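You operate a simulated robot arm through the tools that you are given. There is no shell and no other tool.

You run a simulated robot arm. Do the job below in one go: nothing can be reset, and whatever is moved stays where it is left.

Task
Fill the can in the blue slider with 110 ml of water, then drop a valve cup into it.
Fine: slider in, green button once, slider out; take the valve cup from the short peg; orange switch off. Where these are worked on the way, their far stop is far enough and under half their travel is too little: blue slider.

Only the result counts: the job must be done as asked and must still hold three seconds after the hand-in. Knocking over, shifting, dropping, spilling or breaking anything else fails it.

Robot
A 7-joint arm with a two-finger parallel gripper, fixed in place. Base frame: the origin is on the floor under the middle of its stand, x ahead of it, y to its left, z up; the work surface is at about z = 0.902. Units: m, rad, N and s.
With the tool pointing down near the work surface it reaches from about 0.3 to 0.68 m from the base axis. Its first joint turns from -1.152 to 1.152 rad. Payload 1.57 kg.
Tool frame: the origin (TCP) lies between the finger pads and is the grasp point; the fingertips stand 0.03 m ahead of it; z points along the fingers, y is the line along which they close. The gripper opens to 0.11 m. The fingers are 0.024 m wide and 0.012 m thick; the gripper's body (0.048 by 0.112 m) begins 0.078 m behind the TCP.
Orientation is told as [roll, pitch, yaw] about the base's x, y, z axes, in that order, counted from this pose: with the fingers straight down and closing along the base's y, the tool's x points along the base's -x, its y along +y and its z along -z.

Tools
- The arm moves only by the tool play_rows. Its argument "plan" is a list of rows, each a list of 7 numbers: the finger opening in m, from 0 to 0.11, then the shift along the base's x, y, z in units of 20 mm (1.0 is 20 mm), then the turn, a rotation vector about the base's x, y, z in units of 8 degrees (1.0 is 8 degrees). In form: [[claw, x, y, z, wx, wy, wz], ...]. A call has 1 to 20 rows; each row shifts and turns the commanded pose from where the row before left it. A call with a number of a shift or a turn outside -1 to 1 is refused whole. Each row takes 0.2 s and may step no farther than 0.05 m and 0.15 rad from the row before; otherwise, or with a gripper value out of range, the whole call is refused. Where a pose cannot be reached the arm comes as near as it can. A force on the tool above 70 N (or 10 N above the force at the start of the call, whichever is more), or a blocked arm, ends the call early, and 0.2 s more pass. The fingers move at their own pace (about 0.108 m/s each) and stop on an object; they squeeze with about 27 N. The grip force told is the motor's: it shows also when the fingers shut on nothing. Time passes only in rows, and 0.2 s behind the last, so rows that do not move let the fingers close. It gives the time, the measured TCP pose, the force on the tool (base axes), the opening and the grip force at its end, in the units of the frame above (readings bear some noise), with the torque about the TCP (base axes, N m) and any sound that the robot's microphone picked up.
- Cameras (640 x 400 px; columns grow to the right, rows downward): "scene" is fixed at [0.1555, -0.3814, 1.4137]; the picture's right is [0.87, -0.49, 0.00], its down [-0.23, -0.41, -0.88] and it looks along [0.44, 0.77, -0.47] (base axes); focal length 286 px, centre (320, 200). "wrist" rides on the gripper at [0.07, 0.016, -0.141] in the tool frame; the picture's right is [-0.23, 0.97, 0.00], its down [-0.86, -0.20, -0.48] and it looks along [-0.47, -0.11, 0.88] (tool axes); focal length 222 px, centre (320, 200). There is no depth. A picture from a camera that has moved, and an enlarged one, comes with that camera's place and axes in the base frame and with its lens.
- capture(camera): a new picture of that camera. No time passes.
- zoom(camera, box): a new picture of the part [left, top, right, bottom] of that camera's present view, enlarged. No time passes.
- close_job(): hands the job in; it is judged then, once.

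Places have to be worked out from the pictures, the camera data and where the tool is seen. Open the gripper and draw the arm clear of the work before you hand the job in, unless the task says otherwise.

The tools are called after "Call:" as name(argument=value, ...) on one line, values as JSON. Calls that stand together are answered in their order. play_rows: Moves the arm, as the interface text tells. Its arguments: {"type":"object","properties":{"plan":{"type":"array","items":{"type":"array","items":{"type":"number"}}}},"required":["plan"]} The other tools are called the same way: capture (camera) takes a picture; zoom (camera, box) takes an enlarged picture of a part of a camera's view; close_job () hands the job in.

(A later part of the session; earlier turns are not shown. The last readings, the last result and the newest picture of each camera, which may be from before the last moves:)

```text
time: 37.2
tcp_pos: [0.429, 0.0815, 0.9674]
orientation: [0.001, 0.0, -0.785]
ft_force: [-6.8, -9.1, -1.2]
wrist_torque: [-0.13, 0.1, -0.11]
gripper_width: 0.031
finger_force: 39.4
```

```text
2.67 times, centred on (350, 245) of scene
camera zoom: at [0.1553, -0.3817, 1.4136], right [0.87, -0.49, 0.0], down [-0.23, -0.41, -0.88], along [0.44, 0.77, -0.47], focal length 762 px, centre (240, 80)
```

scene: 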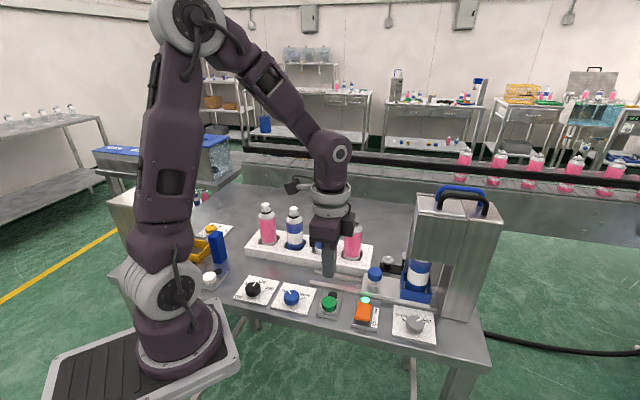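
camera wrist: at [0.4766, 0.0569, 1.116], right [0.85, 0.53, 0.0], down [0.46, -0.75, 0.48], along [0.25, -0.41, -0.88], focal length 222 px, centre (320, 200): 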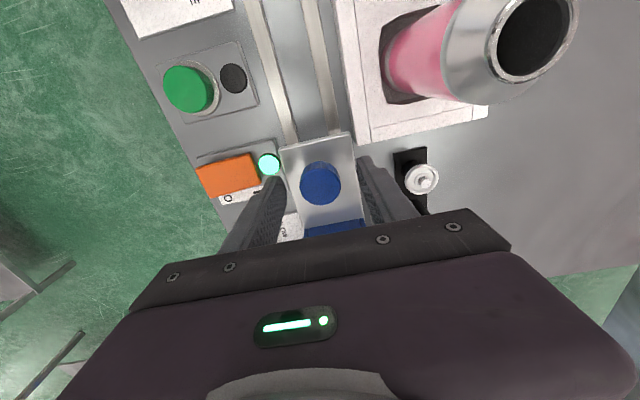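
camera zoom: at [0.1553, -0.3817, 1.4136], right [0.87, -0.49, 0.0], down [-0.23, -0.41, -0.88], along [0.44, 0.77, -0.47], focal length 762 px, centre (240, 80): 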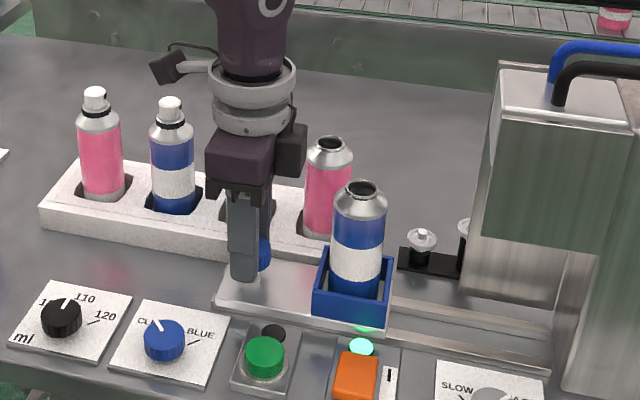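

The slider is back to within about 1 mm of where it started, with no stop force yet. I'll pull a few millimetres more to confirm it's against the outer stop.

Call:
play_rows(plan=[[0.01, -0.07, 0.07, 0, 0, 0, 0], [0.01, -0.07, 0.07, 0, 0, 0, 0], [0.01, 0, 0, 0, 0, 0, 0]])

Call:
zoom(camera="scene", box=[250, 170, 450, 320])

```text
time: 38.0
tcp_pos: [0.4268, 0.0825, 0.9692]
orientation: [0.001, -0.003, -0.787]
ft_force: [12.4, -30.9, -1.1]
wrist_torque: [-1.13, 0.19, 0.12]
gripper_width: 0.031
finger_force: 40.4
```

```text
2.67 times, centred on (350, 245) of scene
camera zoom: at [0.1558, -0.3823, 1.4134], right [0.87, -0.49, 0.0], down [-0.23, -0.41, -0.88], along [0.44, 0.77, -0.47], focal length 762 px, centre (240, 80)
```

zoom: 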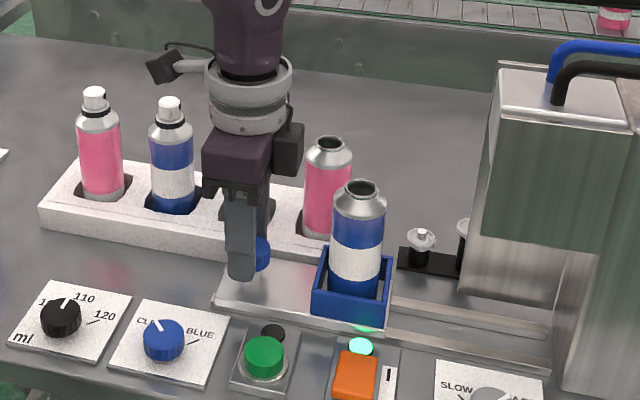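

About 31 N along +e1 means the slider is against its outer stop. I'll release and rise.

Call:
play_rows(plan=[[0.01, 0.07, -0.07, 0, 0, 0, 0], [0.06, 0, 0, 0, 0, 0, 0], [0.06, 0, 0, 0, 0, 0, 0], [0.06, 0, 0, 0.5, 0, 0, 0], [0.06, 0, 0, 1, 0, 0, 0], [0.06, 0, 0, 1, 0, 0, 0], [0.06, 0, 0, 1, 0, 0, 0], [0.06, 0, 0, 1, 0, 0, 0], [0.06, 0, 0, 1, 0, 0, 0], [0.06, 0, 0, 1, 0, 0, 0], [0.06, 0, 0, 0, 0, 0, 0]])

Call:
capture(camera="wrist")

Call:
zoom(camera="scene", box=[330, 210, 430, 290])

```text
time: 40.4
tcp_pos: [0.4272, 0.0836, 1.0992]
orientation: [0.0, 0.001, -0.786]
ft_force: [0.0, 0.1, -0.1]
wrist_torque: [-0.01, 0.0, -0.02]
gripper_width: 0.0602
finger_force: 0.0
```

```text
taken
camera wrist: at [0.3906, 0.1435, 1.2415], right [0.85, 0.53, 0.0], down [0.46, -0.75, 0.48], along [0.25, -0.41, -0.88], focal length 222 px, centre (320, 200)
```

wrist: 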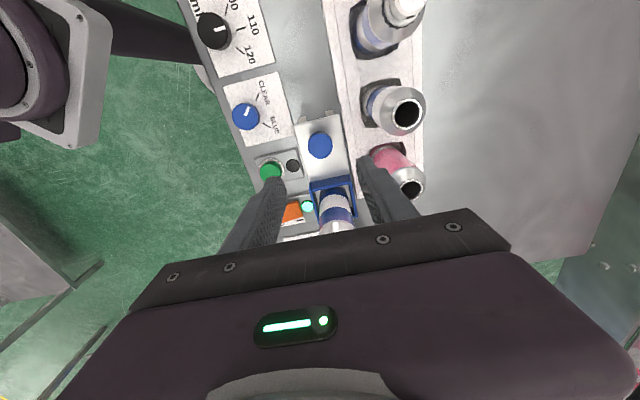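

```text
5.00 times, centred on (380, 250) of scene
camera zoom: at [0.1554, -0.3814, 1.4137], right [0.87, -0.49, 0.0], down [-0.23, -0.41, -0.88], along [0.44, 0.77, -0.47], focal length 1429 px, centre (20, -50)
```

zoom: 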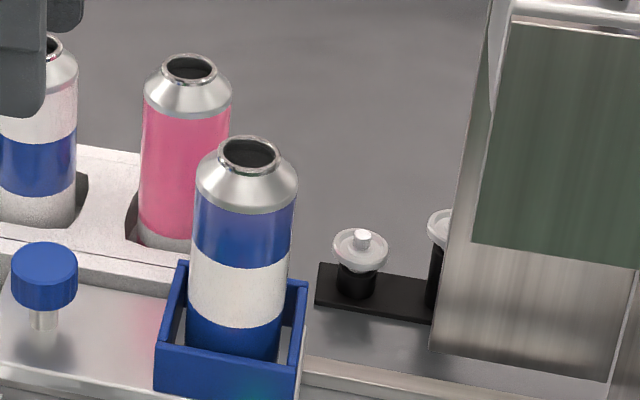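

Slider out and released. I'll rise and shift so the wrist camera looks down into the can mouth and at the short peg's cup.

Call:
play_rows(plan=[[0.11, 0, 0, 1, 0, 0, 0], [0.11, 0, 0, 1, 0, 0, 0], [0.11, 0.2, -0.2, 1, 0, 0, 0], [0.11, 0.6, -0.6, 1, 0, 0, 0], [0.11, 0.7, -0.7, 0.8, 0, 0, 0], [0.11, 0.7, -0.7, 0, 0, 0, 0], [0.11, 0.6, -0.7, 0, 0, 0, 0], [0.11, 0, 0, 0, 0, 0, 0]])

Call:
capture(camera="wrist")

Call:
zoom(camera="wrist", box=[290, 110, 400, 210])

```text
time: 42.2
tcp_pos: [0.4827, 0.0246, 1.1955]
orientation: [0.0, 0.0, -0.787]
ft_force: [-0.8, 0.3, -1.0]
wrist_torque: [-0.03, 0.0, 0.03]
gripper_width: 0.1101
finger_force: 0.0
```

```text
taken
camera wrist: at [0.4458, 0.0851, 1.3374], right [0.85, 0.53, 0.0], down [0.46, -0.75, 0.48], along [0.25, -0.41, -0.88], focal length 222 px, centre (320, 200)
```

wrist: 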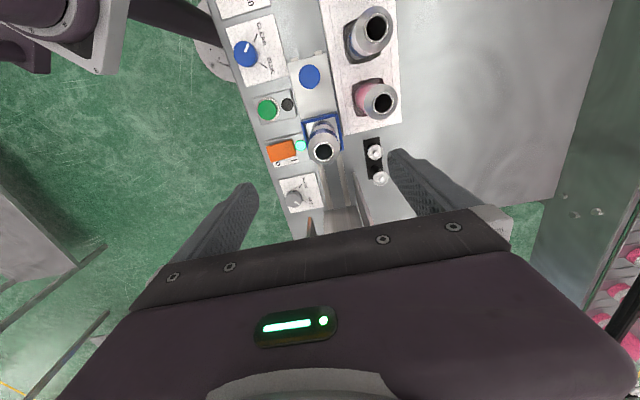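

```text
4.00 times, centred on (345, 160) of wrist
camera zoom: at [0.4458, 0.0851, 1.3374], right [0.85, 0.53, 0.0], down [0.46, -0.75, 0.48], along [0.25, -0.41, -0.88], focal length 888 px, centre (220, 360)
```

zoom: 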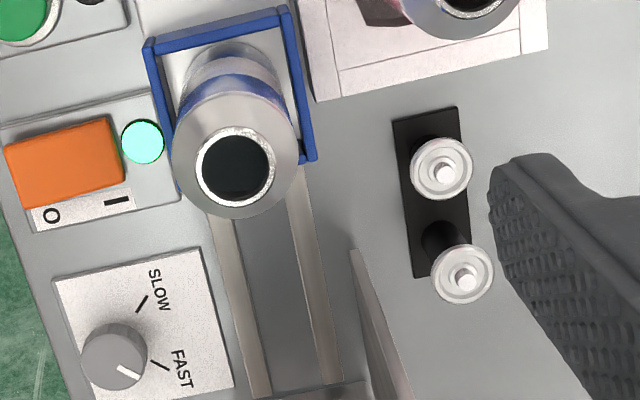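

The cup flange looks about 30 mm across and the can mouth about 22 mm inside, so the cup's lower part should seat in the mouth. I'll zoom into the mouth for the water level and into the cup.

Call:
zoom(camera="wrist", box=[305, 130, 345, 170])

Call:
zoom(camera="wrist", box=[350, 75, 410, 125])

Call:
zoom(camera="wrist", box=[350, 130, 400, 195])

Call:
zoom(camera="scene", box=[375, 245, 425, 285])

Call:
zoom(camera="scene", box=[340, 220, 400, 270])

```text
10.00 times, centred on (325, 150) of wrist
camera zoom: at [0.4458, 0.0851, 1.3374], right [0.85, 0.53, 0.0], down [0.46, -0.75, 0.48], along [0.25, -0.41, -0.88], focal length 2221 px, centre (270, 700)
```

zoom: 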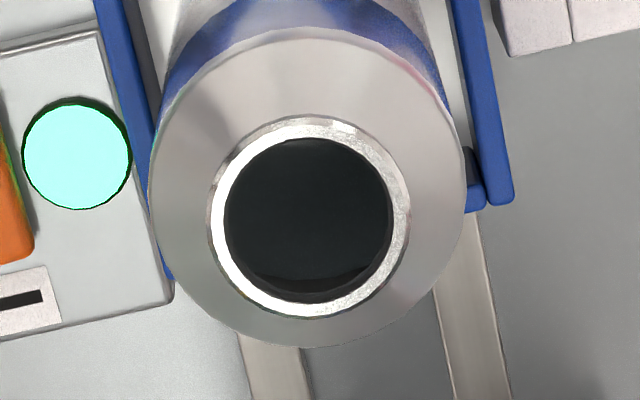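

```text
8.00 times, centred on (380, 100) of wrist
camera zoom: at [0.4458, 0.0851, 1.3374], right [0.85, 0.53, 0.0], down [0.46, -0.75, 0.48], along [0.25, -0.41, -0.88], focal length 1777 px, centre (-160, 1000)
```

zoom: 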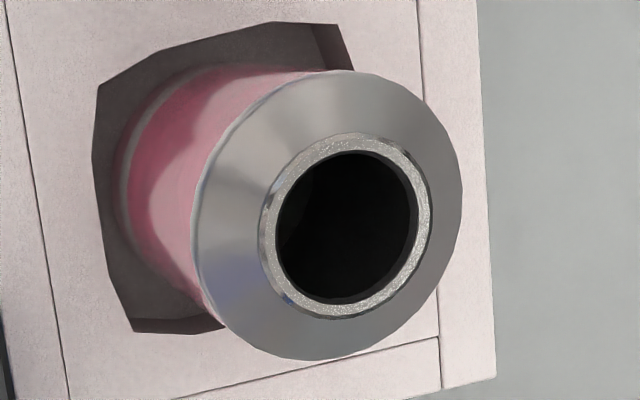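

```text
6.15 times, centred on (375, 162) of wrist
camera zoom: at [0.4458, 0.0851, 1.3374], right [0.85, 0.53, 0.0], down [0.46, -0.75, 0.48], along [0.25, -0.41, -0.88], focal length 1367 px, centre (-18, 431)
```

zoom: 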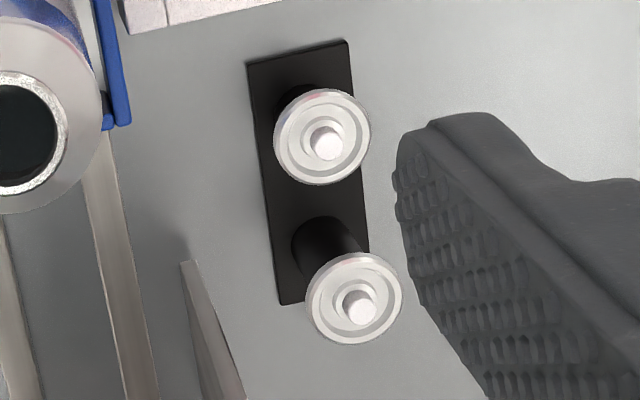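

```text
10.00 times, centred on (400, 265) of scene
camera zoom: at [0.1555, -0.3814, 1.4137], right [0.87, -0.49, 0.0], down [-0.23, -0.41, -0.88], along [0.44, 0.77, -0.47], focal length 2858 px, centre (-480, -450)
```

zoom: 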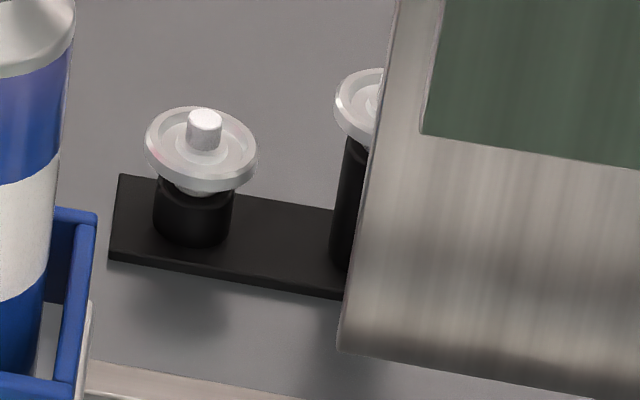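

```text
8.00 times, centred on (370, 245) of scene
camera zoom: at [0.1555, -0.3814, 1.4137], right [0.87, -0.49, 0.0], down [-0.23, -0.41, -0.88], along [0.44, 0.77, -0.47], focal length 2286 px, centre (-80, -160)
```

zoom: 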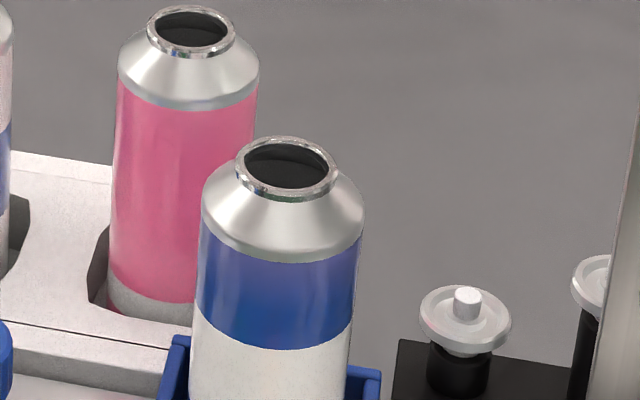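

Inside the filled can there is now a liquid surface, unlike the black empty cans. By triangulation the short-peg cup is at e1≈0.395, e2≈0.447, with its flange top at z≈0.930 and a 9 mm nub reaching z≈0.938. I'll move over it, lowering as I go to stay within reach, and look again.

Call:
play_rows(plan=[[0.06, 0.78, 0.112, -0.682, 0, 0, 0], [0.04, 0.78, 0.112, -0.682, 0, 0, 0], [0.04, 0.78, 0.112, -0.682, 0, 0, 0], [0.04, 0.78, 0.112, -0.682, 0, 0, 0], [0.04, 0.78, 0.112, -0.682, 0, 0, 0], [0.04, 0.78, 0.112, -0.682, 0, 0, 0], [0.04, 0.775, 0.112, -0.682, 0, 0, 0], [0.04, 0, 0, 0, 0, 0, 0]])

Call:
capture(camera="wrist")

Call:
zoom(camera="scene", box=[320, 150, 500, 300])

```text
time: 44.0
tcp_pos: [0.5929, 0.0408, 1.099]
orientation: [-0.001, 0.0, -0.787]
ft_force: [0.5, -0.1, -0.1]
wrist_torque: [-0.02, 0.02, -0.01]
gripper_width: 0.0399
finger_force: 0.0
```

```text
taken
camera wrist: at [0.5553, 0.1005, 1.2421], right [0.85, 0.53, 0.0], down [0.46, -0.75, 0.48], along [0.25, -0.41, -0.88], focal length 222 px, centre (320, 200)
```

wrist: 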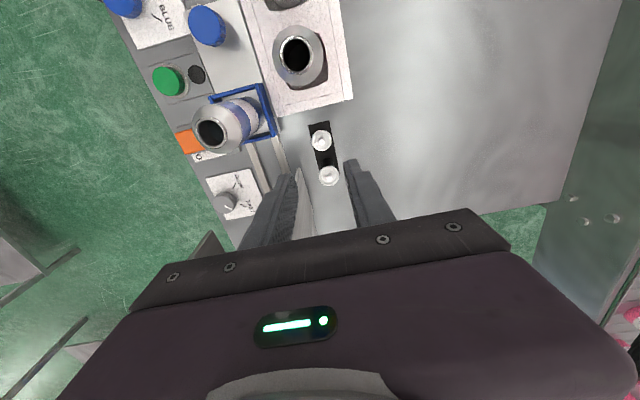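

```text
2.67 times, centred on (410, 225) of scene
camera zoom: at [0.1555, -0.3814, 1.4137], right [0.87, -0.49, 0.0], down [-0.23, -0.41, -0.88], along [0.44, 0.77, -0.47], focal length 762 px, centre (80, 133)
```

zoom: 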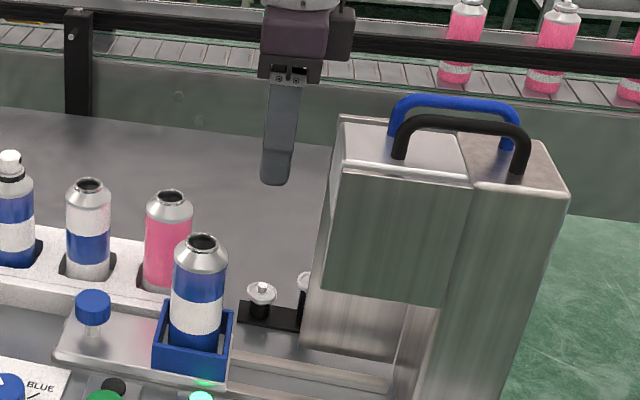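

I'm hovering over the short peg, so I'll zoom in to refine the cup's position.

Call:
zoom(camera="wrist", box=[290, 110, 360, 200])

Call:
zoom(camera="wrist", box=[300, 120, 340, 160])

```text
4.44 times, centred on (325, 155) of wrist
camera zoom: at [0.5553, 0.1005, 1.2421], right [0.85, 0.53, 0.0], down [0.46, -0.75, 0.48], along [0.25, -0.41, -0.88], focal length 987 px, centre (298, 400)
```

zoom: 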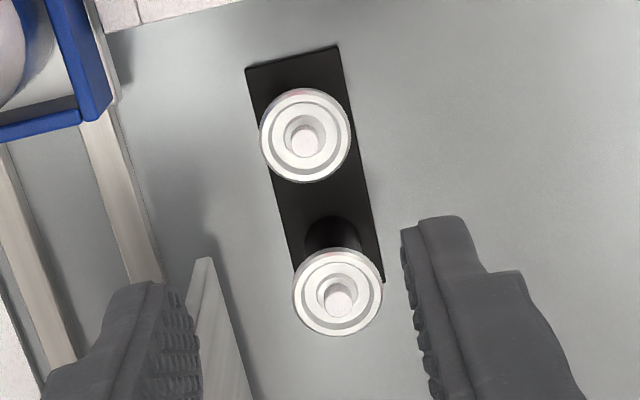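

```text
10.00 times, centred on (320, 140) of wrist
camera zoom: at [0.5553, 0.1005, 1.2421], right [0.85, 0.53, 0.0], down [0.46, -0.75, 0.48], along [0.25, -0.41, -0.88], focal length 2221 px, centre (320, 800)
```

zoom: 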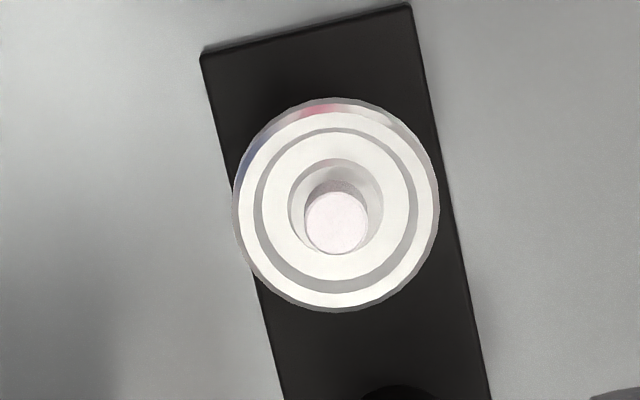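

The cup centre works out at e1≈0.396, e2≈0.4475, with the nub top at z≈0.9385. I'll go down to about 16 mm above the nub and check alignment between the fingers.

Call:
play_rows(plan=[[0.03, 0.08, -0.1, -0.95, 0, 0, 0], [0.03, 0.08, -0.1, -0.95, 0, 0, 0], [0.03, 0, 0, -0.95, 0, 0, 0], [0.03, 0, 0, -0.95, 0, 0, 0], [0.03, 0, 0, -0.95, 0, 0, 0], [0.03, 0, 0, -0.95, 0, 0, 0], [0.03, 0, 0, 0, 0, 0, 0]])

Call:
capture(camera="wrist")

Call:
zoom(camera="wrist", box=[280, 130, 360, 200])

Call:
zoom(camera="scene", box=[350, 210, 430, 280])

```text
time: 45.6
tcp_pos: [0.5949, 0.0344, 0.986]
orientation: [0.001, -0.003, -0.785]
ft_force: [0.7, -0.1, 0.1]
wrist_torque: [0.01, -0.02, -0.03]
gripper_width: 0.0299
finger_force: 0.0
```

```text
taken
camera wrist: at [0.5581, 0.0961, 1.1281], right [0.85, 0.53, 0.0], down [0.46, -0.75, 0.48], along [0.25, -0.41, -0.88], focal length 222 px, centre (320, 200)
```

wrist: 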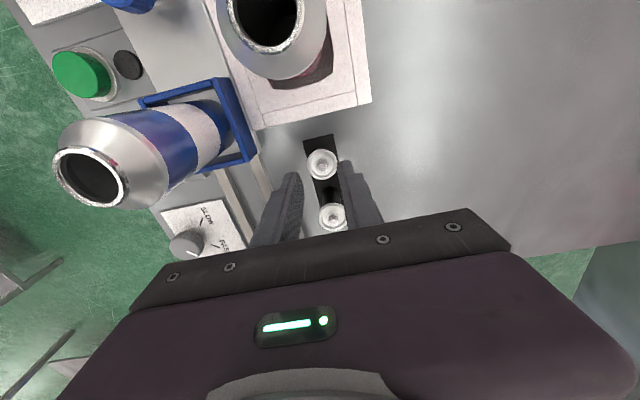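

```text
5.71 times, centred on (320, 165) of wrist
camera zoom: at [0.5581, 0.0961, 1.1281], right [0.85, 0.53, 0.0], down [0.46, -0.75, 0.48], along [0.25, -0.41, -0.88], focal length 1269 px, centre (320, 400)
```

zoom: 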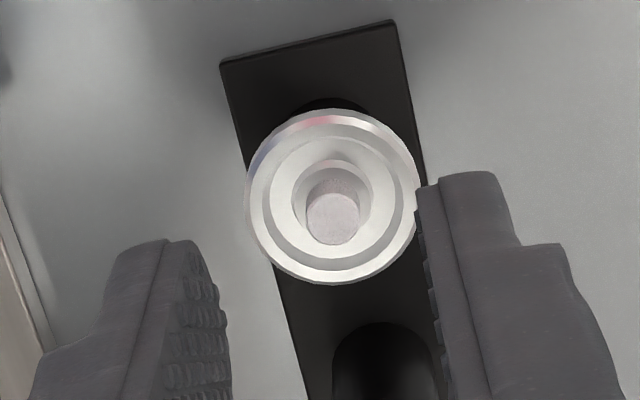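

```text
5.71 times, centred on (390, 245) of scene
camera zoom: at [0.1555, -0.3814, 1.4137], right [0.87, -0.49, 0.0], down [-0.23, -0.41, -0.88], along [0.44, 0.77, -0.47], focal length 1633 px, centre (-80, -57)
```

zoom: 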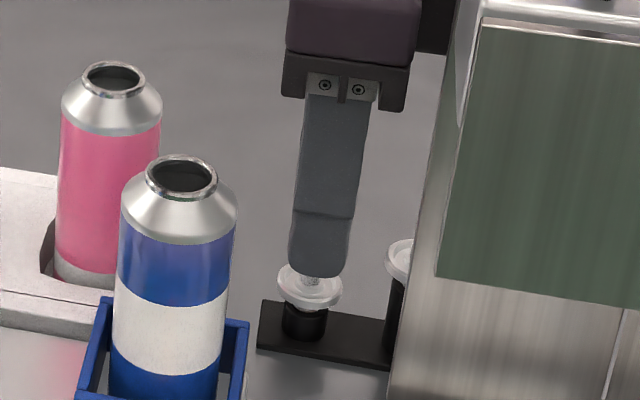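

The nub lies midway between the fingers in e2 to within about 1 mm, and 2–3 mm nearer in e1. I'll correct that and lower until the tips are just above the flange, so the fingers flank the nub.

Call:
play_rows(plan=[[0.03, -0.05, 0.09, -0.5, 0, 0, 0], [0.03, 0, 0, -0.4, 0, 0, 0], [0.03, 0, 0, -0.2, 0, 0, 0], [0.03, 0, 0, 0, 0, 0, 0]])

Call:
zoom(camera="wrist", box=[280, 130, 360, 200])

Call:
zoom(camera="scene", box=[370, 230, 430, 280])

```text
time: 46.6
tcp_pos: [0.5943, 0.039, 0.9641]
orientation: [0.0, 0.0, -0.784]
ft_force: [0.5, 0.4, -0.6]
wrist_torque: [0.03, -0.03, -0.04]
gripper_width: 0.0301
finger_force: 0.1
```

```text
5.71 times, centred on (320, 165) of wrist
camera zoom: at [0.5574, 0.0985, 1.106], right [0.85, 0.53, 0.0], down [0.46, -0.75, 0.48], along [0.25, -0.41, -0.88], focal length 1269 px, centre (320, 400)
```

zoom: 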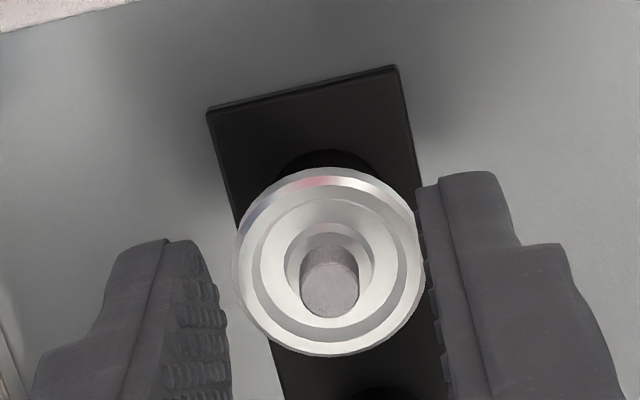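

```text
8.00 times, centred on (400, 255) of scene
camera zoom: at [0.1555, -0.3814, 1.4137], right [0.87, -0.49, 0.0], down [-0.23, -0.41, -0.88], along [0.44, 0.77, -0.47], focal length 2286 px, centre (-320, -240)
```

zoom: 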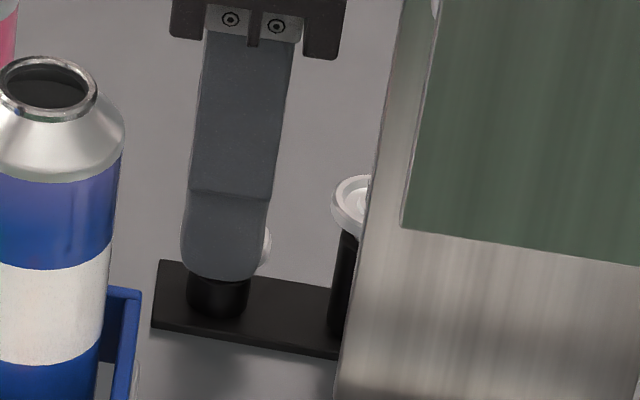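

The nub is centred between the pads. I'll go 2 mm lower for more overlap and close gently on it.

Call:
play_rows(plan=[[0.03, 0, 0, -0.1, 0, 0, 0], [0.02, 0, 0, 0, 0, 0, 0], [0.012, 0, 0, 0, 0, 0, 0], [0.0, 0, 0, 0, 0, 0, 0], [0.0, 0, 0, 0, 0, 0, 0]])

Call:
zoom(camera="wrist", box=[280, 130, 360, 200])

Call:
zoom(camera="scene", box=[370, 230, 430, 280])

```text
time: 47.8
tcp_pos: [0.5946, 0.0375, 0.9609]
orientation: [-0.001, 0.0, -0.786]
ft_force: [0.0, 1.0, 0.7]
wrist_torque: [0.01, 0.02, -0.03]
gripper_width: 0.0
finger_force: 22.2
```

```text
5.71 times, centred on (320, 165) of wrist
camera zoom: at [0.5575, 0.0984, 1.1044], right [0.85, 0.53, 0.0], down [0.46, -0.75, 0.48], along [0.25, -0.41, -0.88], focal length 1269 px, centre (320, 400)
```

zoom: 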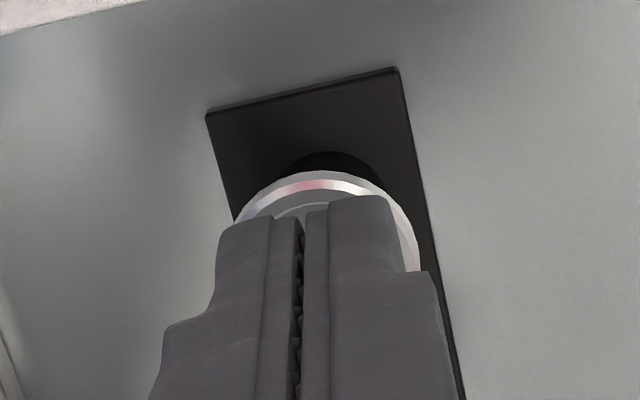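

```text
8.00 times, centred on (400, 255) of scene
camera zoom: at [0.1554, -0.3814, 1.4137], right [0.87, -0.49, 0.0], down [-0.23, -0.41, -0.88], along [0.44, 0.77, -0.47], focal length 2286 px, centre (-320, -240)
```

zoom: 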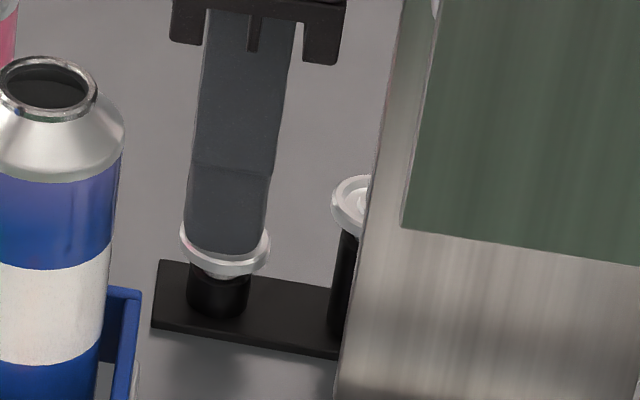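

The fingers closed fully to 0, so they missed the nub, and the cup seems undisturbed. I'll reopen and check before trying again.

Call:
play_rows(plan=[[0.03, 0, 0, 0, 0, 0, 0], [0.03, 0, 0, 0, 0, 0, 0]])

Call:
zoom(camera="wrist", box=[280, 130, 360, 200])

Call:
zoom(camera="scene", box=[380, 240, 420, 275])

```text
time: 48.4
tcp_pos: [0.5946, 0.0381, 0.9618]
orientation: [-0.002, -0.001, -0.784]
ft_force: [-0.6, 0.3, 0.1]
wrist_torque: [0.0, 0.01, -0.02]
gripper_width: 0.0299
finger_force: 0.0
```

```text
5.71 times, centred on (320, 165) of wrist
camera zoom: at [0.5575, 0.0984, 1.1044], right [0.85, 0.53, 0.0], down [0.46, -0.75, 0.48], along [0.25, -0.41, -0.88], focal length 1269 px, centre (320, 400)
```

zoom: 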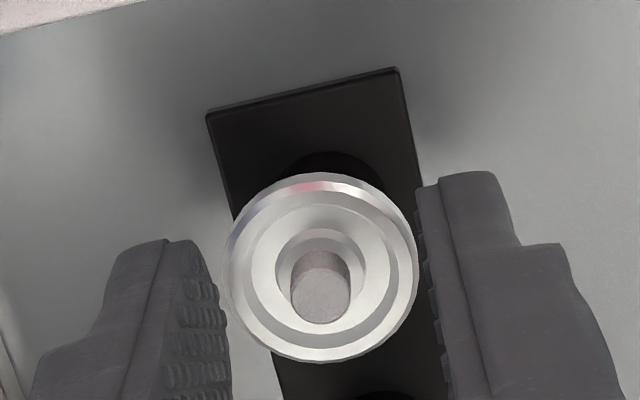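

```text
11.43 times, centred on (400, 258) of scene
camera zoom: at [0.1555, -0.3814, 1.4137], right [0.87, -0.49, 0.0], down [-0.23, -0.41, -0.88], along [0.44, 0.77, -0.47], focal length 3266 px, centre (-594, -457)
```

zoom: 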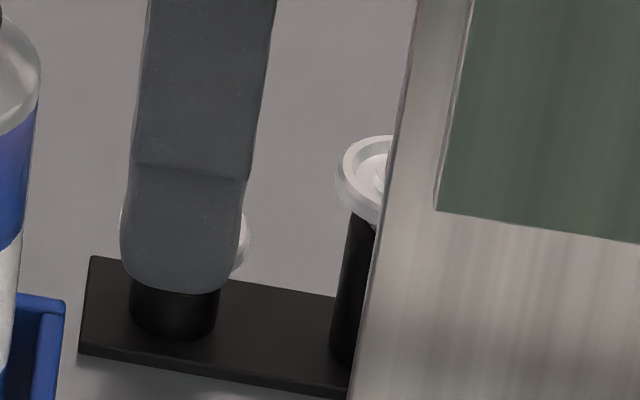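

The nub didn't hold and the cup slid about 1.5 mm towards −e2, still on its peg. I'll grip the 29 mm flange from outside instead: open wider, re-centre by −0.7 mm, and lower the tips to just below the flange.

Call:
play_rows(plan=[[0.05, -0.025, -0.025, 0.1, 0, 0, 0], [0.05, 0, 0, 0, 0, 0, 0], [0.05, 0, 0, -0.35, 0, 0, 0], [0.05, 0, 0, -0.3, 0, 0, 0], [0.05, 0, 0, 0, 0, 0, 0]])

Call:
zoom(camera="wrist", box=[270, 130, 370, 210])

Call:
zoom(camera="scene", box=[370, 230, 430, 280])

```text
time: 49.6
tcp_pos: [0.5935, 0.0377, 0.9511]
orientation: [0.001, -0.001, -0.787]
ft_force: [0.0, 0.2, 0.5]
wrist_torque: [0.0, -0.04, 0.04]
gripper_width: 0.05
finger_force: 0.1
```

```text
5.00 times, centred on (320, 170) of wrist
camera zoom: at [0.557, 0.0981, 1.0933], right [0.85, 0.53, 0.0], down [0.46, -0.75, 0.48], along [0.25, -0.41, -0.88], focal length 1111 px, centre (320, 350)
```

zoom: 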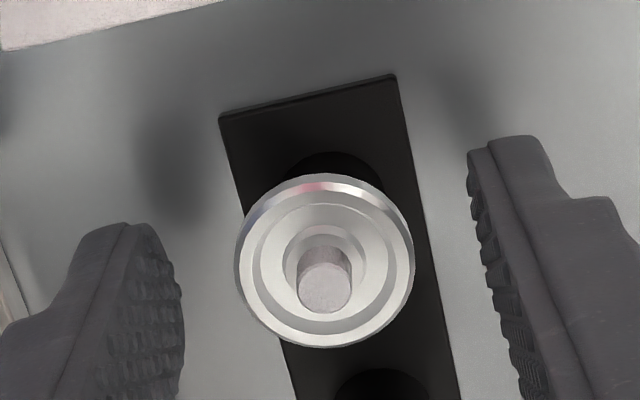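

```text
8.00 times, centred on (400, 255) of scene
camera zoom: at [0.1555, -0.3814, 1.4137], right [0.87, -0.49, 0.0], down [-0.23, -0.41, -0.88], along [0.44, 0.77, -0.47], focal length 2286 px, centre (-320, -240)
```

zoom: 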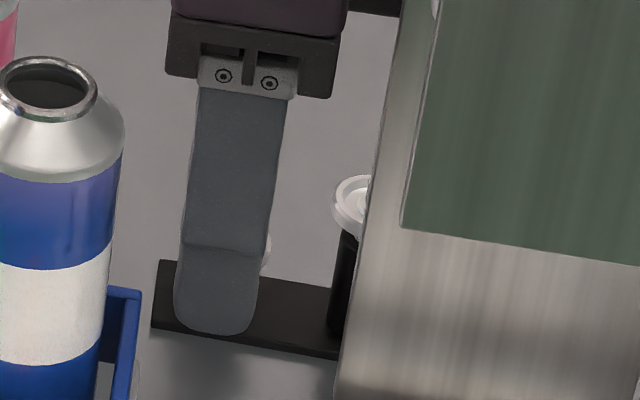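

The flange sits centrally between the pads with the tips just below it. I'll close on the flange.

Call:
play_rows(plan=[[0.038, 0, 0, 0, 0, 0, 0], [0.031, 0, 0, 0, 0, 0, 0], [0.02, 0, 0, 0, 0, 0, 0], [0.01, 0, 0, 0, 0, 0, 0], [0.01, 0, 0, 0, 0, 0, 0]])

Call:
zoom(camera="wrist", box=[270, 130, 370, 210])

Call:
zoom(camera="scene", box=[370, 230, 430, 280])

```text
time: 50.8
tcp_pos: [0.593, 0.037, 0.9513]
orientation: [0.0, 0.001, -0.786]
ft_force: [-0.4, -0.2, -0.1]
wrist_torque: [-0.01, 0.0, -0.01]
gripper_width: 0.0238
finger_force: 27.1
```

```text
5.00 times, centred on (320, 170) of wrist
camera zoom: at [0.5571, 0.0981, 1.0934], right [0.85, 0.53, 0.0], down [0.46, -0.75, 0.48], along [0.25, -0.41, -0.88], focal length 1111 px, centre (320, 350)
```

zoom: 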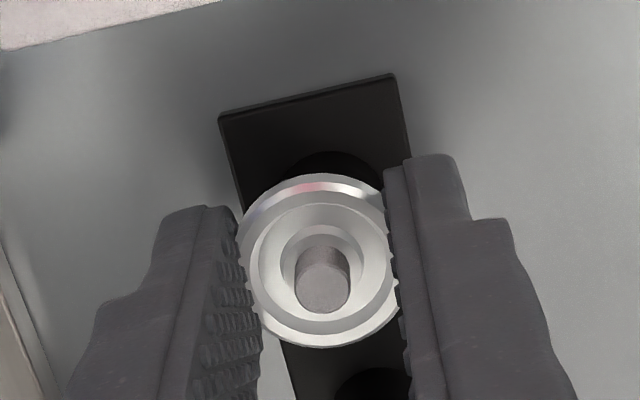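

```text
8.00 times, centred on (400, 255) of scene
camera zoom: at [0.1555, -0.3814, 1.4137], right [0.87, -0.49, 0.0], down [-0.23, -0.41, -0.88], along [0.44, 0.77, -0.47], focal length 2286 px, centre (-320, -240)
```

zoom: 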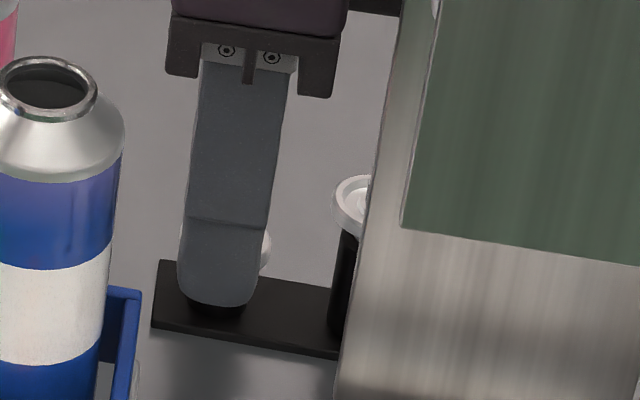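

The fingers stopped at 23.8 mm with 27 N, so something is held. I'll lift gently and check the cup comes off the peg.

Call:
play_rows(plan=[[0.01, 0, 0, 0.15, 0, 0, 0], [0.01, 0, 0, 0.25, 0, 0, 0], [0.01, 0, 0, 0.4, 0, 0, 0], [0.01, 0, 0, 0.6, 0, 0, 0], [0.01, 0, 0, 0.6, 0, 0, 0], [0.01, 0, 0, 0, 0, 0, 0]])

Call:
zoom(camera="wrist", box=[270, 130, 370, 210])

Call:
zoom(camera="scene", box=[370, 210, 430, 280])

```text
time: 52.2
tcp_pos: [0.5931, 0.0373, 0.9915]
orientation: [0.0, 0.001, -0.787]
ft_force: [0.0, -0.2, 0.2]
wrist_torque: [0.02, -0.03, -0.03]
gripper_width: 0.0236
finger_force: 27.3
```

```text
5.00 times, centred on (320, 170) of wrist
camera zoom: at [0.557, 0.0979, 1.1335], right [0.85, 0.53, 0.0], down [0.46, -0.75, 0.48], along [0.25, -0.41, -0.88], focal length 1111 px, centre (320, 350)
```

zoom: 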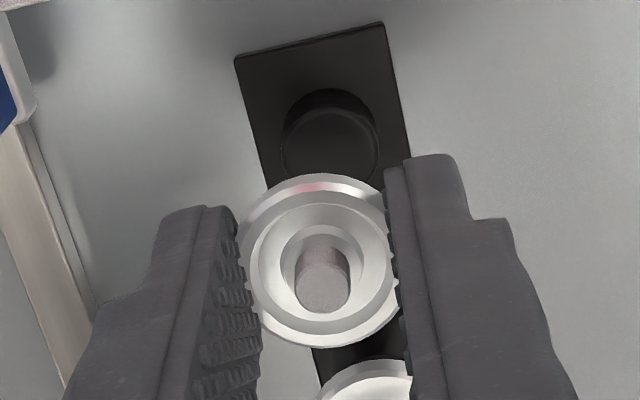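

```text
5.71 times, centred on (400, 245) of scene
camera zoom: at [0.1555, -0.3814, 1.4137], right [0.87, -0.49, 0.0], down [-0.23, -0.41, -0.88], along [0.44, 0.77, -0.47], focal length 1633 px, centre (-137, -57)
```

zoom: 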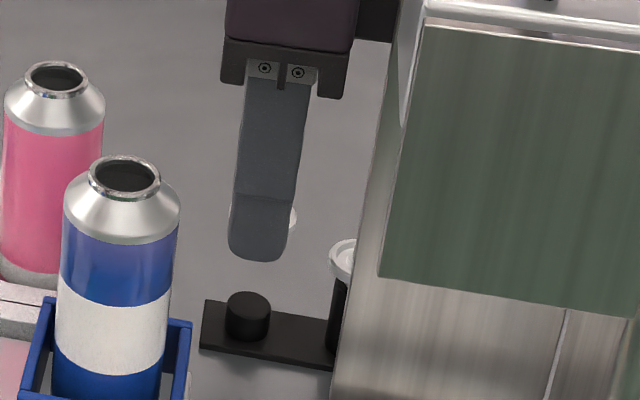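

The cup is off the peg and level in the grip. From the grip pose I calibrated the estimates: the wrist view reads about 2.7 mm too far in e1, the scene view is good. That puts the can mouth at e1≈0.3388, e2≈0.3591, z≈1.039, which is (0.4935, 0.0144) in base x, y. I'll rise and carry the cup over it.

Call:
play_rows(plan=[[0.01, 0, 0, 0.6, 0, 0, 0], [0.01, 0, 0, 0.9, 0, 0, 0], [0.01, 0, 0, 0.9, 0, 0, 0], [0.01, 0, 0, 0.9, 0, 0, 0], [0.01, 0, 0, 0.9, 0, 0, 0], [0.01, 0, 0, 0.9, 0, 0, 0], [0.01, 0, 0, 0.8, 0, 0, 0], [0.01, -0.4, -0.09, 0, 0, 0, 0], [0.01, -0.62, -0.143, 0, 0, 0, 0], [0.01, -0.62, -0.143, 0, 0, 0, 0], [0.01, -0.62, -0.143, 0, 0, 0, 0], [0.01, -0.62, -0.143, 0, 0, 0, 0], [0.01, -0.62, -0.143, 0, 0, 0, 0], [0.01, -0.62, -0.143, 0, 0, 0, 0], [0.01, -0.5, -0.115, 0, 0, 0, 0], [0.01, -0.36, -0.084, 0, 0, 0, 0], [0.01, 0, 0, 0, 0, 0, 0]])

Call:
capture(camera="wrist")

Call:
zoom(camera="scene", box=[320, 170, 430, 270])

Call:
zoom(camera="wrist", box=[270, 130, 370, 210])

```text
time: 55.8
tcp_pos: [0.4947, 0.0135, 1.1088]
orientation: [0.0, 0.0, -0.786]
ft_force: [0.1, 0.1, 0.0]
wrist_torque: [-0.03, 0.05, 0.01]
gripper_width: 0.0236
finger_force: 26.7
```

```text
taken
camera wrist: at [0.4575, 0.0748, 1.2513], right [0.85, 0.53, 0.0], down [0.46, -0.75, 0.48], along [0.25, -0.41, -0.88], focal length 222 px, centre (320, 200)
```

wrist: 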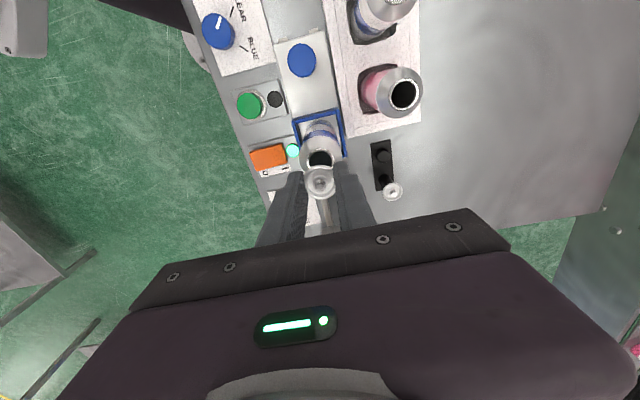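

```text
4.00 times, centred on (375, 220) of scene
camera zoom: at [0.1554, -0.3814, 1.4137], right [0.87, -0.49, 0.0], down [-0.23, -0.41, -0.88], along [0.44, 0.77, -0.47], focal length 1143 px, centre (100, 120)
```

zoom: 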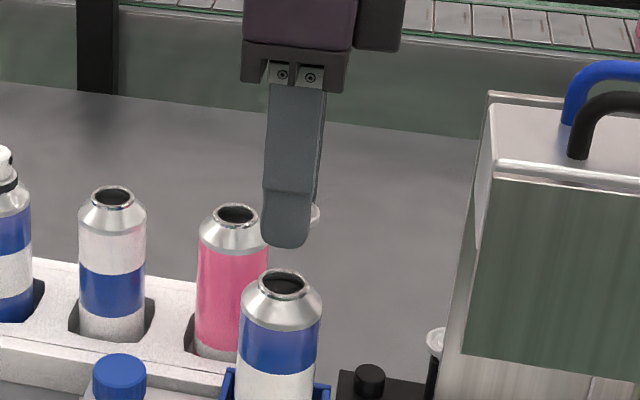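

```text
5.00 times, centred on (320, 170) of wrist
camera zoom: at [0.4575, 0.0748, 1.2513], right [0.85, 0.53, 0.0], down [0.46, -0.75, 0.48], along [0.25, -0.41, -0.88], focal length 1111 px, centre (320, 350)
```

zoom: 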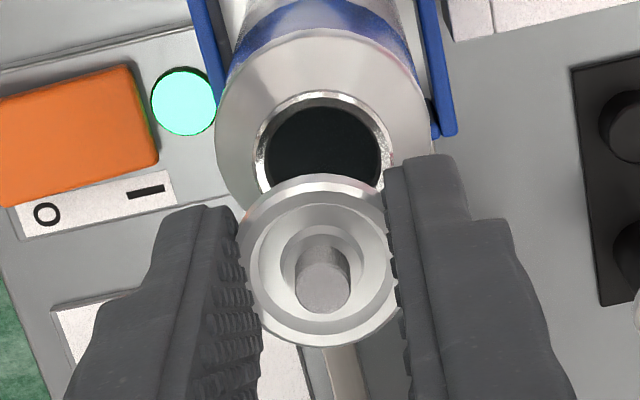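

The cup is over the mouth, aligned to within about 1 mm in both axes. I'll go down to around 10 mm above seating and check again.

Call:
play_rows(plan=[[0.01, 0, 0, -0.5, 0, 0, 0], [0.01, 0, 0, -0.5, 0, 0, 0], [0.01, 0, 0, -0.4, 0, 0, 0], [0.01, 0, 0, 0, 0, 0, 0]])

Call:
zoom(camera="wrist", box=[270, 130, 370, 210])

Call:
zoom(camera="scene", box=[340, 200, 400, 260])

```text
time: 56.8
tcp_pos: [0.4931, 0.0132, 1.0808]
orientation: [0.001, -0.001, -0.783]
ft_force: [-0.7, 0.2, 0.8]
wrist_torque: [0.0, 0.0, 0.03]
gripper_width: 0.0236
finger_force: 26.5
```

```text
5.00 times, centred on (320, 170) of wrist
camera zoom: at [0.4573, 0.0745, 1.2228], right [0.85, 0.53, 0.0], down [0.46, -0.75, 0.48], along [0.25, -0.41, -0.88], focal length 1111 px, centre (320, 350)
```

zoom: 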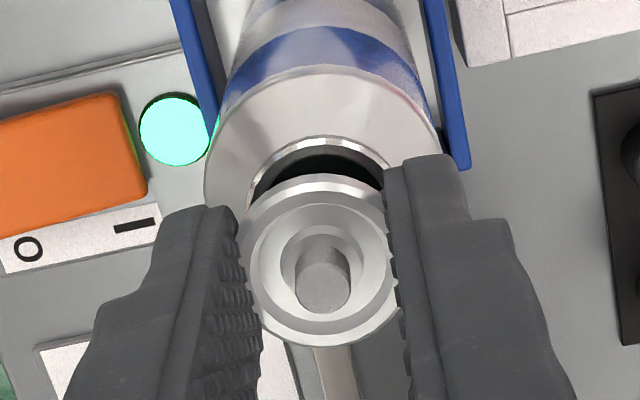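

```text
6.67 times, centred on (370, 230) of scene
camera zoom: at [0.1555, -0.3814, 1.4137], right [0.87, -0.49, 0.0], down [-0.23, -0.41, -0.88], along [0.44, 0.77, -0.47], focal length 1905 px, centre (-13, 0)
```

zoom: 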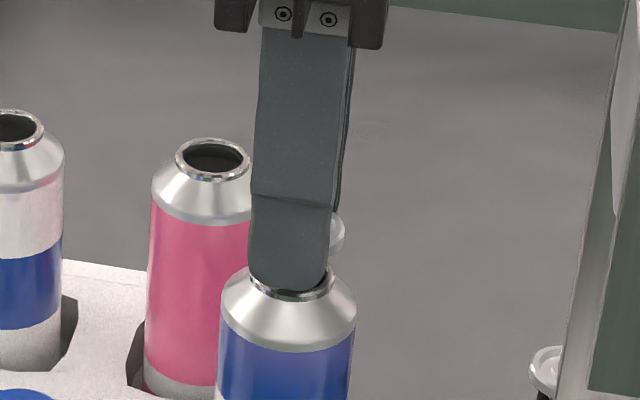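

Alignment still holds: the rim appears where it should for a centred cup. I'll lower to about TCP 1.071 and watch the vertical force.

Call:
play_rows(plan=[[0.01, 0, 0, -0.2, 0, 0, 0], [0.01, 0, 0, -0.15, 0, 0, 0], [0.01, 0, 0, -0.1, 0, 0, 0], [0.01, 0, 0, 0, 0, 0, 0]])

Call:
zoom(camera="wrist", box=[270, 130, 370, 210])

Call:
zoom(camera="scene", box=[340, 200, 400, 260])

```text
time: 57.8
tcp_pos: [0.4943, 0.0136, 1.0719]
orientation: [-0.001, -0.001, -0.784]
ft_force: [-0.2, -0.7, 10.1]
wrist_torque: [-0.05, 0.13, -0.03]
gripper_width: 0.0234
finger_force: 27.1
```

```text
5.00 times, centred on (320, 170) of wrist
camera zoom: at [0.4575, 0.0746, 1.2144], right [0.85, 0.53, 0.0], down [0.46, -0.75, 0.48], along [0.25, -0.41, -0.88], focal length 1111 px, centre (320, 350)
```

zoom: 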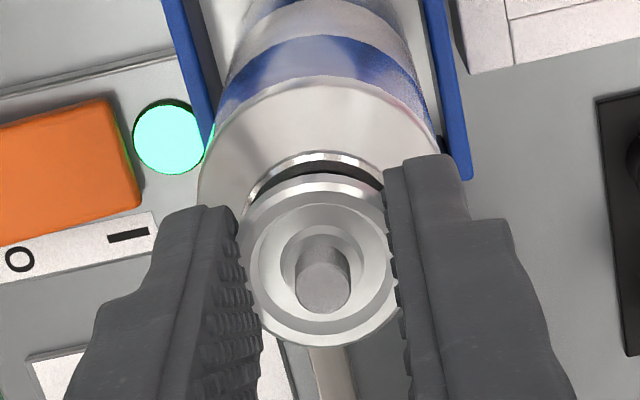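

```text
6.67 times, centred on (370, 230) of scene
camera zoom: at [0.1553, -0.3814, 1.4137], right [0.87, -0.49, 0.0], down [-0.23, -0.41, -0.88], along [0.44, 0.77, -0.47], focal length 1905 px, centre (-13, 0)
```

zoom: 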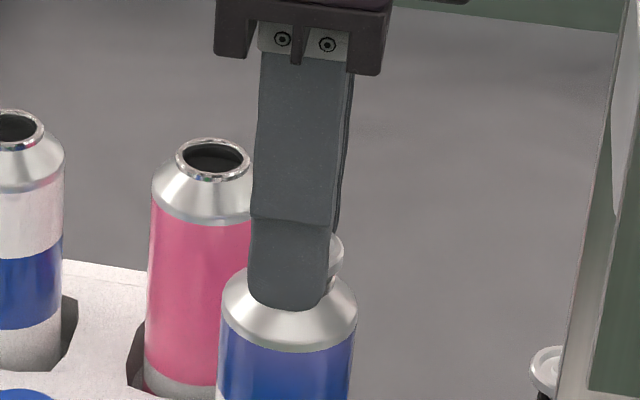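

The tips touched the rim at TCP 1.0719 with 10 N, and the cup is centred over the mouth (the arcs match to within about 0.5 mm). I'll back off about 1 mm and open slowly so the cup drops the last few millimetres.

Call:
play_rows(plan=[[0.01, 0, 0, 0.06, 0, 0, 0], [0.01, 0, 0, 0, 0, 0, 0], [0.03, 0, 0, 0, 0, 0, 0], [0.036, 0, 0, 0, 0, 0, 0], [0.05, 0, 0, 0, 0, 0, 0], [0.05, 0, 0, 0, 0, 0, 0]])

Call:
zoom(camera="wrist", box=[270, 130, 370, 210])

Call:
zoom(camera="scene", box=[340, 200, 400, 260])

```text
time: 59.2
tcp_pos: [0.4939, 0.0131, 1.0721]
orientation: [-0.001, -0.001, -0.785]
ft_force: [-1.2, -0.1, 1.0]
wrist_torque: [-0.02, 0.0, 0.0]
gripper_width: 0.0502
finger_force: 0.1
```

```text
5.00 times, centred on (320, 170) of wrist
camera zoom: at [0.4577, 0.0744, 1.2155], right [0.85, 0.53, 0.0], down [0.46, -0.75, 0.48], along [0.25, -0.41, -0.88], focal length 1111 px, centre (320, 350)
```

zoom: 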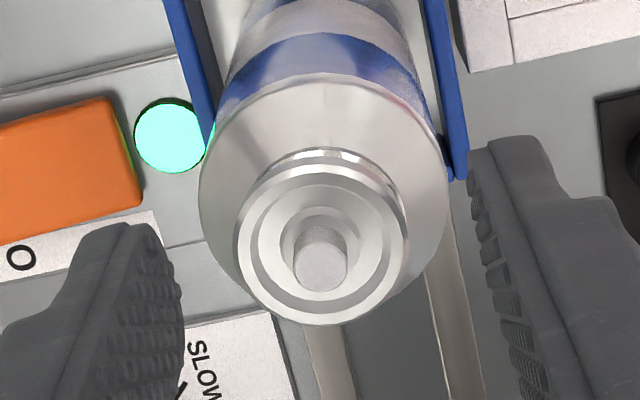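

```text
6.67 times, centred on (370, 230) of scene
camera zoom: at [0.1555, -0.3814, 1.4137], right [0.87, -0.49, 0.0], down [-0.23, -0.41, -0.88], along [0.44, 0.77, -0.47], focal length 1905 px, centre (-13, 0)
```

zoom: 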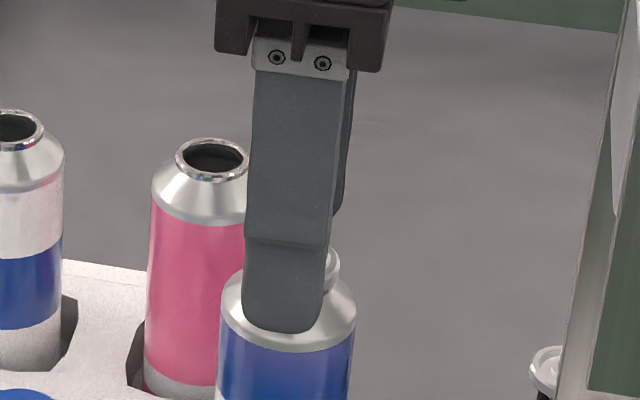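

The cup has dropped onto the mouth. I'll rise straight up and inspect it.

Call:
play_rows(plan=[[0.05, 0, 0, 0.3, 0, 0, 0], [0.05, 0, 0, 0.8, 0, 0, 0], [0.05, 0, 0, 1, 0, 0, 0], [0.05, 0, 0, 1, 0, 0, 0], [0.05, 0, 0, 1, 0, 0, 0], [0.05, 0, 0, 0, 0, 0, 0]])

Call:
zoom(camera="wrist", box=[280, 110, 360, 190])

Call:
zoom(camera="scene", box=[340, 220, 400, 270])

```text
time: 60.6
tcp_pos: [0.4943, 0.0139, 1.155]
orientation: [0.001, 0.001, -0.787]
ft_force: [-0.2, 0.9, 0.3]
wrist_torque: [0.01, 0.0, 0.0]
gripper_width: 0.05
finger_force: 0.0
```

```text
5.00 times, centred on (320, 150) of wrist
camera zoom: at [0.4572, 0.0747, 1.2973], right [0.85, 0.53, 0.0], down [0.46, -0.75, 0.48], along [0.25, -0.41, -0.88], focal length 1111 px, centre (320, 450)
```

zoom: 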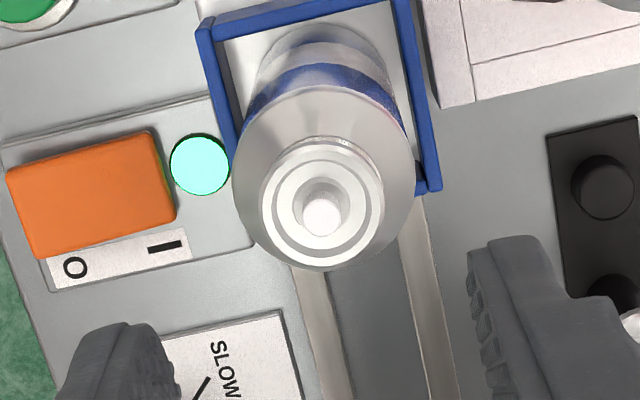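

```text
8.00 times, centred on (370, 245) of scene
camera zoom: at [0.1555, -0.3814, 1.4137], right [0.87, -0.49, 0.0], down [-0.23, -0.41, -0.88], along [0.44, 0.77, -0.47], focal length 2286 px, centre (-80, -160)
```

zoom: 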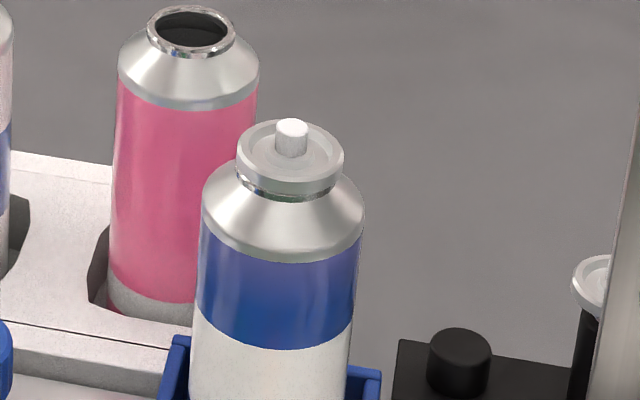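

The cup is level and seated on the mouth (flange top at z≈1.044 over the rim). Last is the orange switch. I'll look closely at the rocker to see which end stands up.

Call:
zoom(camera="scene", box=[340, 285, 400, 335])

Call:
zoom(camera="wrist", box=[270, 125, 330, 175])

Call:
capture(camera="wrist")

```text
8.00 times, centred on (370, 310) of scene
camera zoom: at [0.1555, -0.3814, 1.4137], right [0.87, -0.49, 0.0], down [-0.23, -0.41, -0.88], along [0.44, 0.77, -0.47], focal length 2286 px, centre (-80, -680)
```

zoom: 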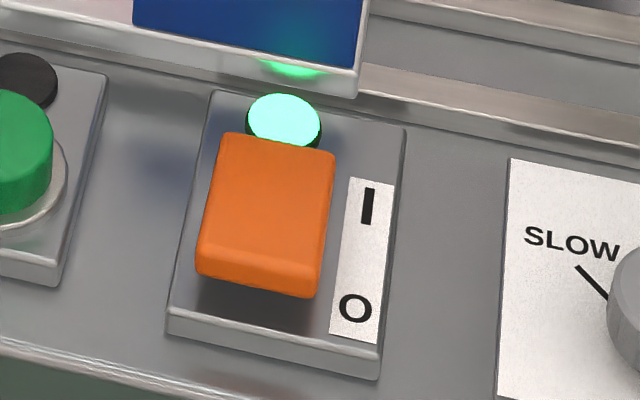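

```text
8.00 times, centred on (300, 150) of wrist
camera zoom: at [0.4572, 0.0747, 1.2973], right [0.85, 0.53, 0.0], down [0.46, -0.75, 0.48], along [0.25, -0.41, -0.88], focal length 1777 px, centre (480, 600)
```

zoom: 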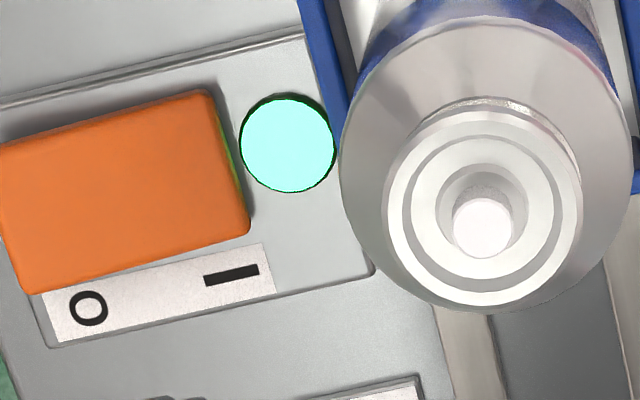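

```text
taken
camera wrist: at [0.4572, 0.0747, 1.2973], right [0.85, 0.53, 0.0], down [0.46, -0.75, 0.48], along [0.25, -0.41, -0.88], focal length 222 px, centre (320, 200)
```

wrist: 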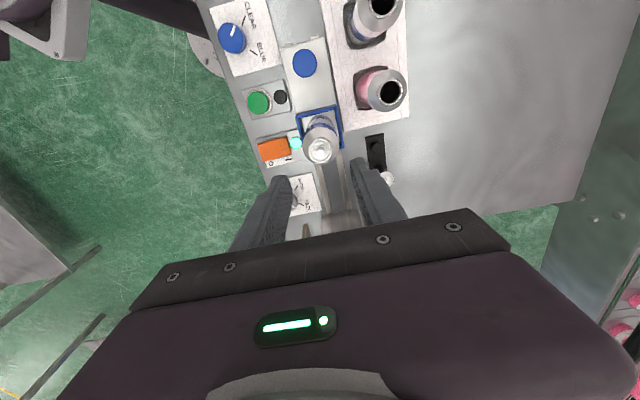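

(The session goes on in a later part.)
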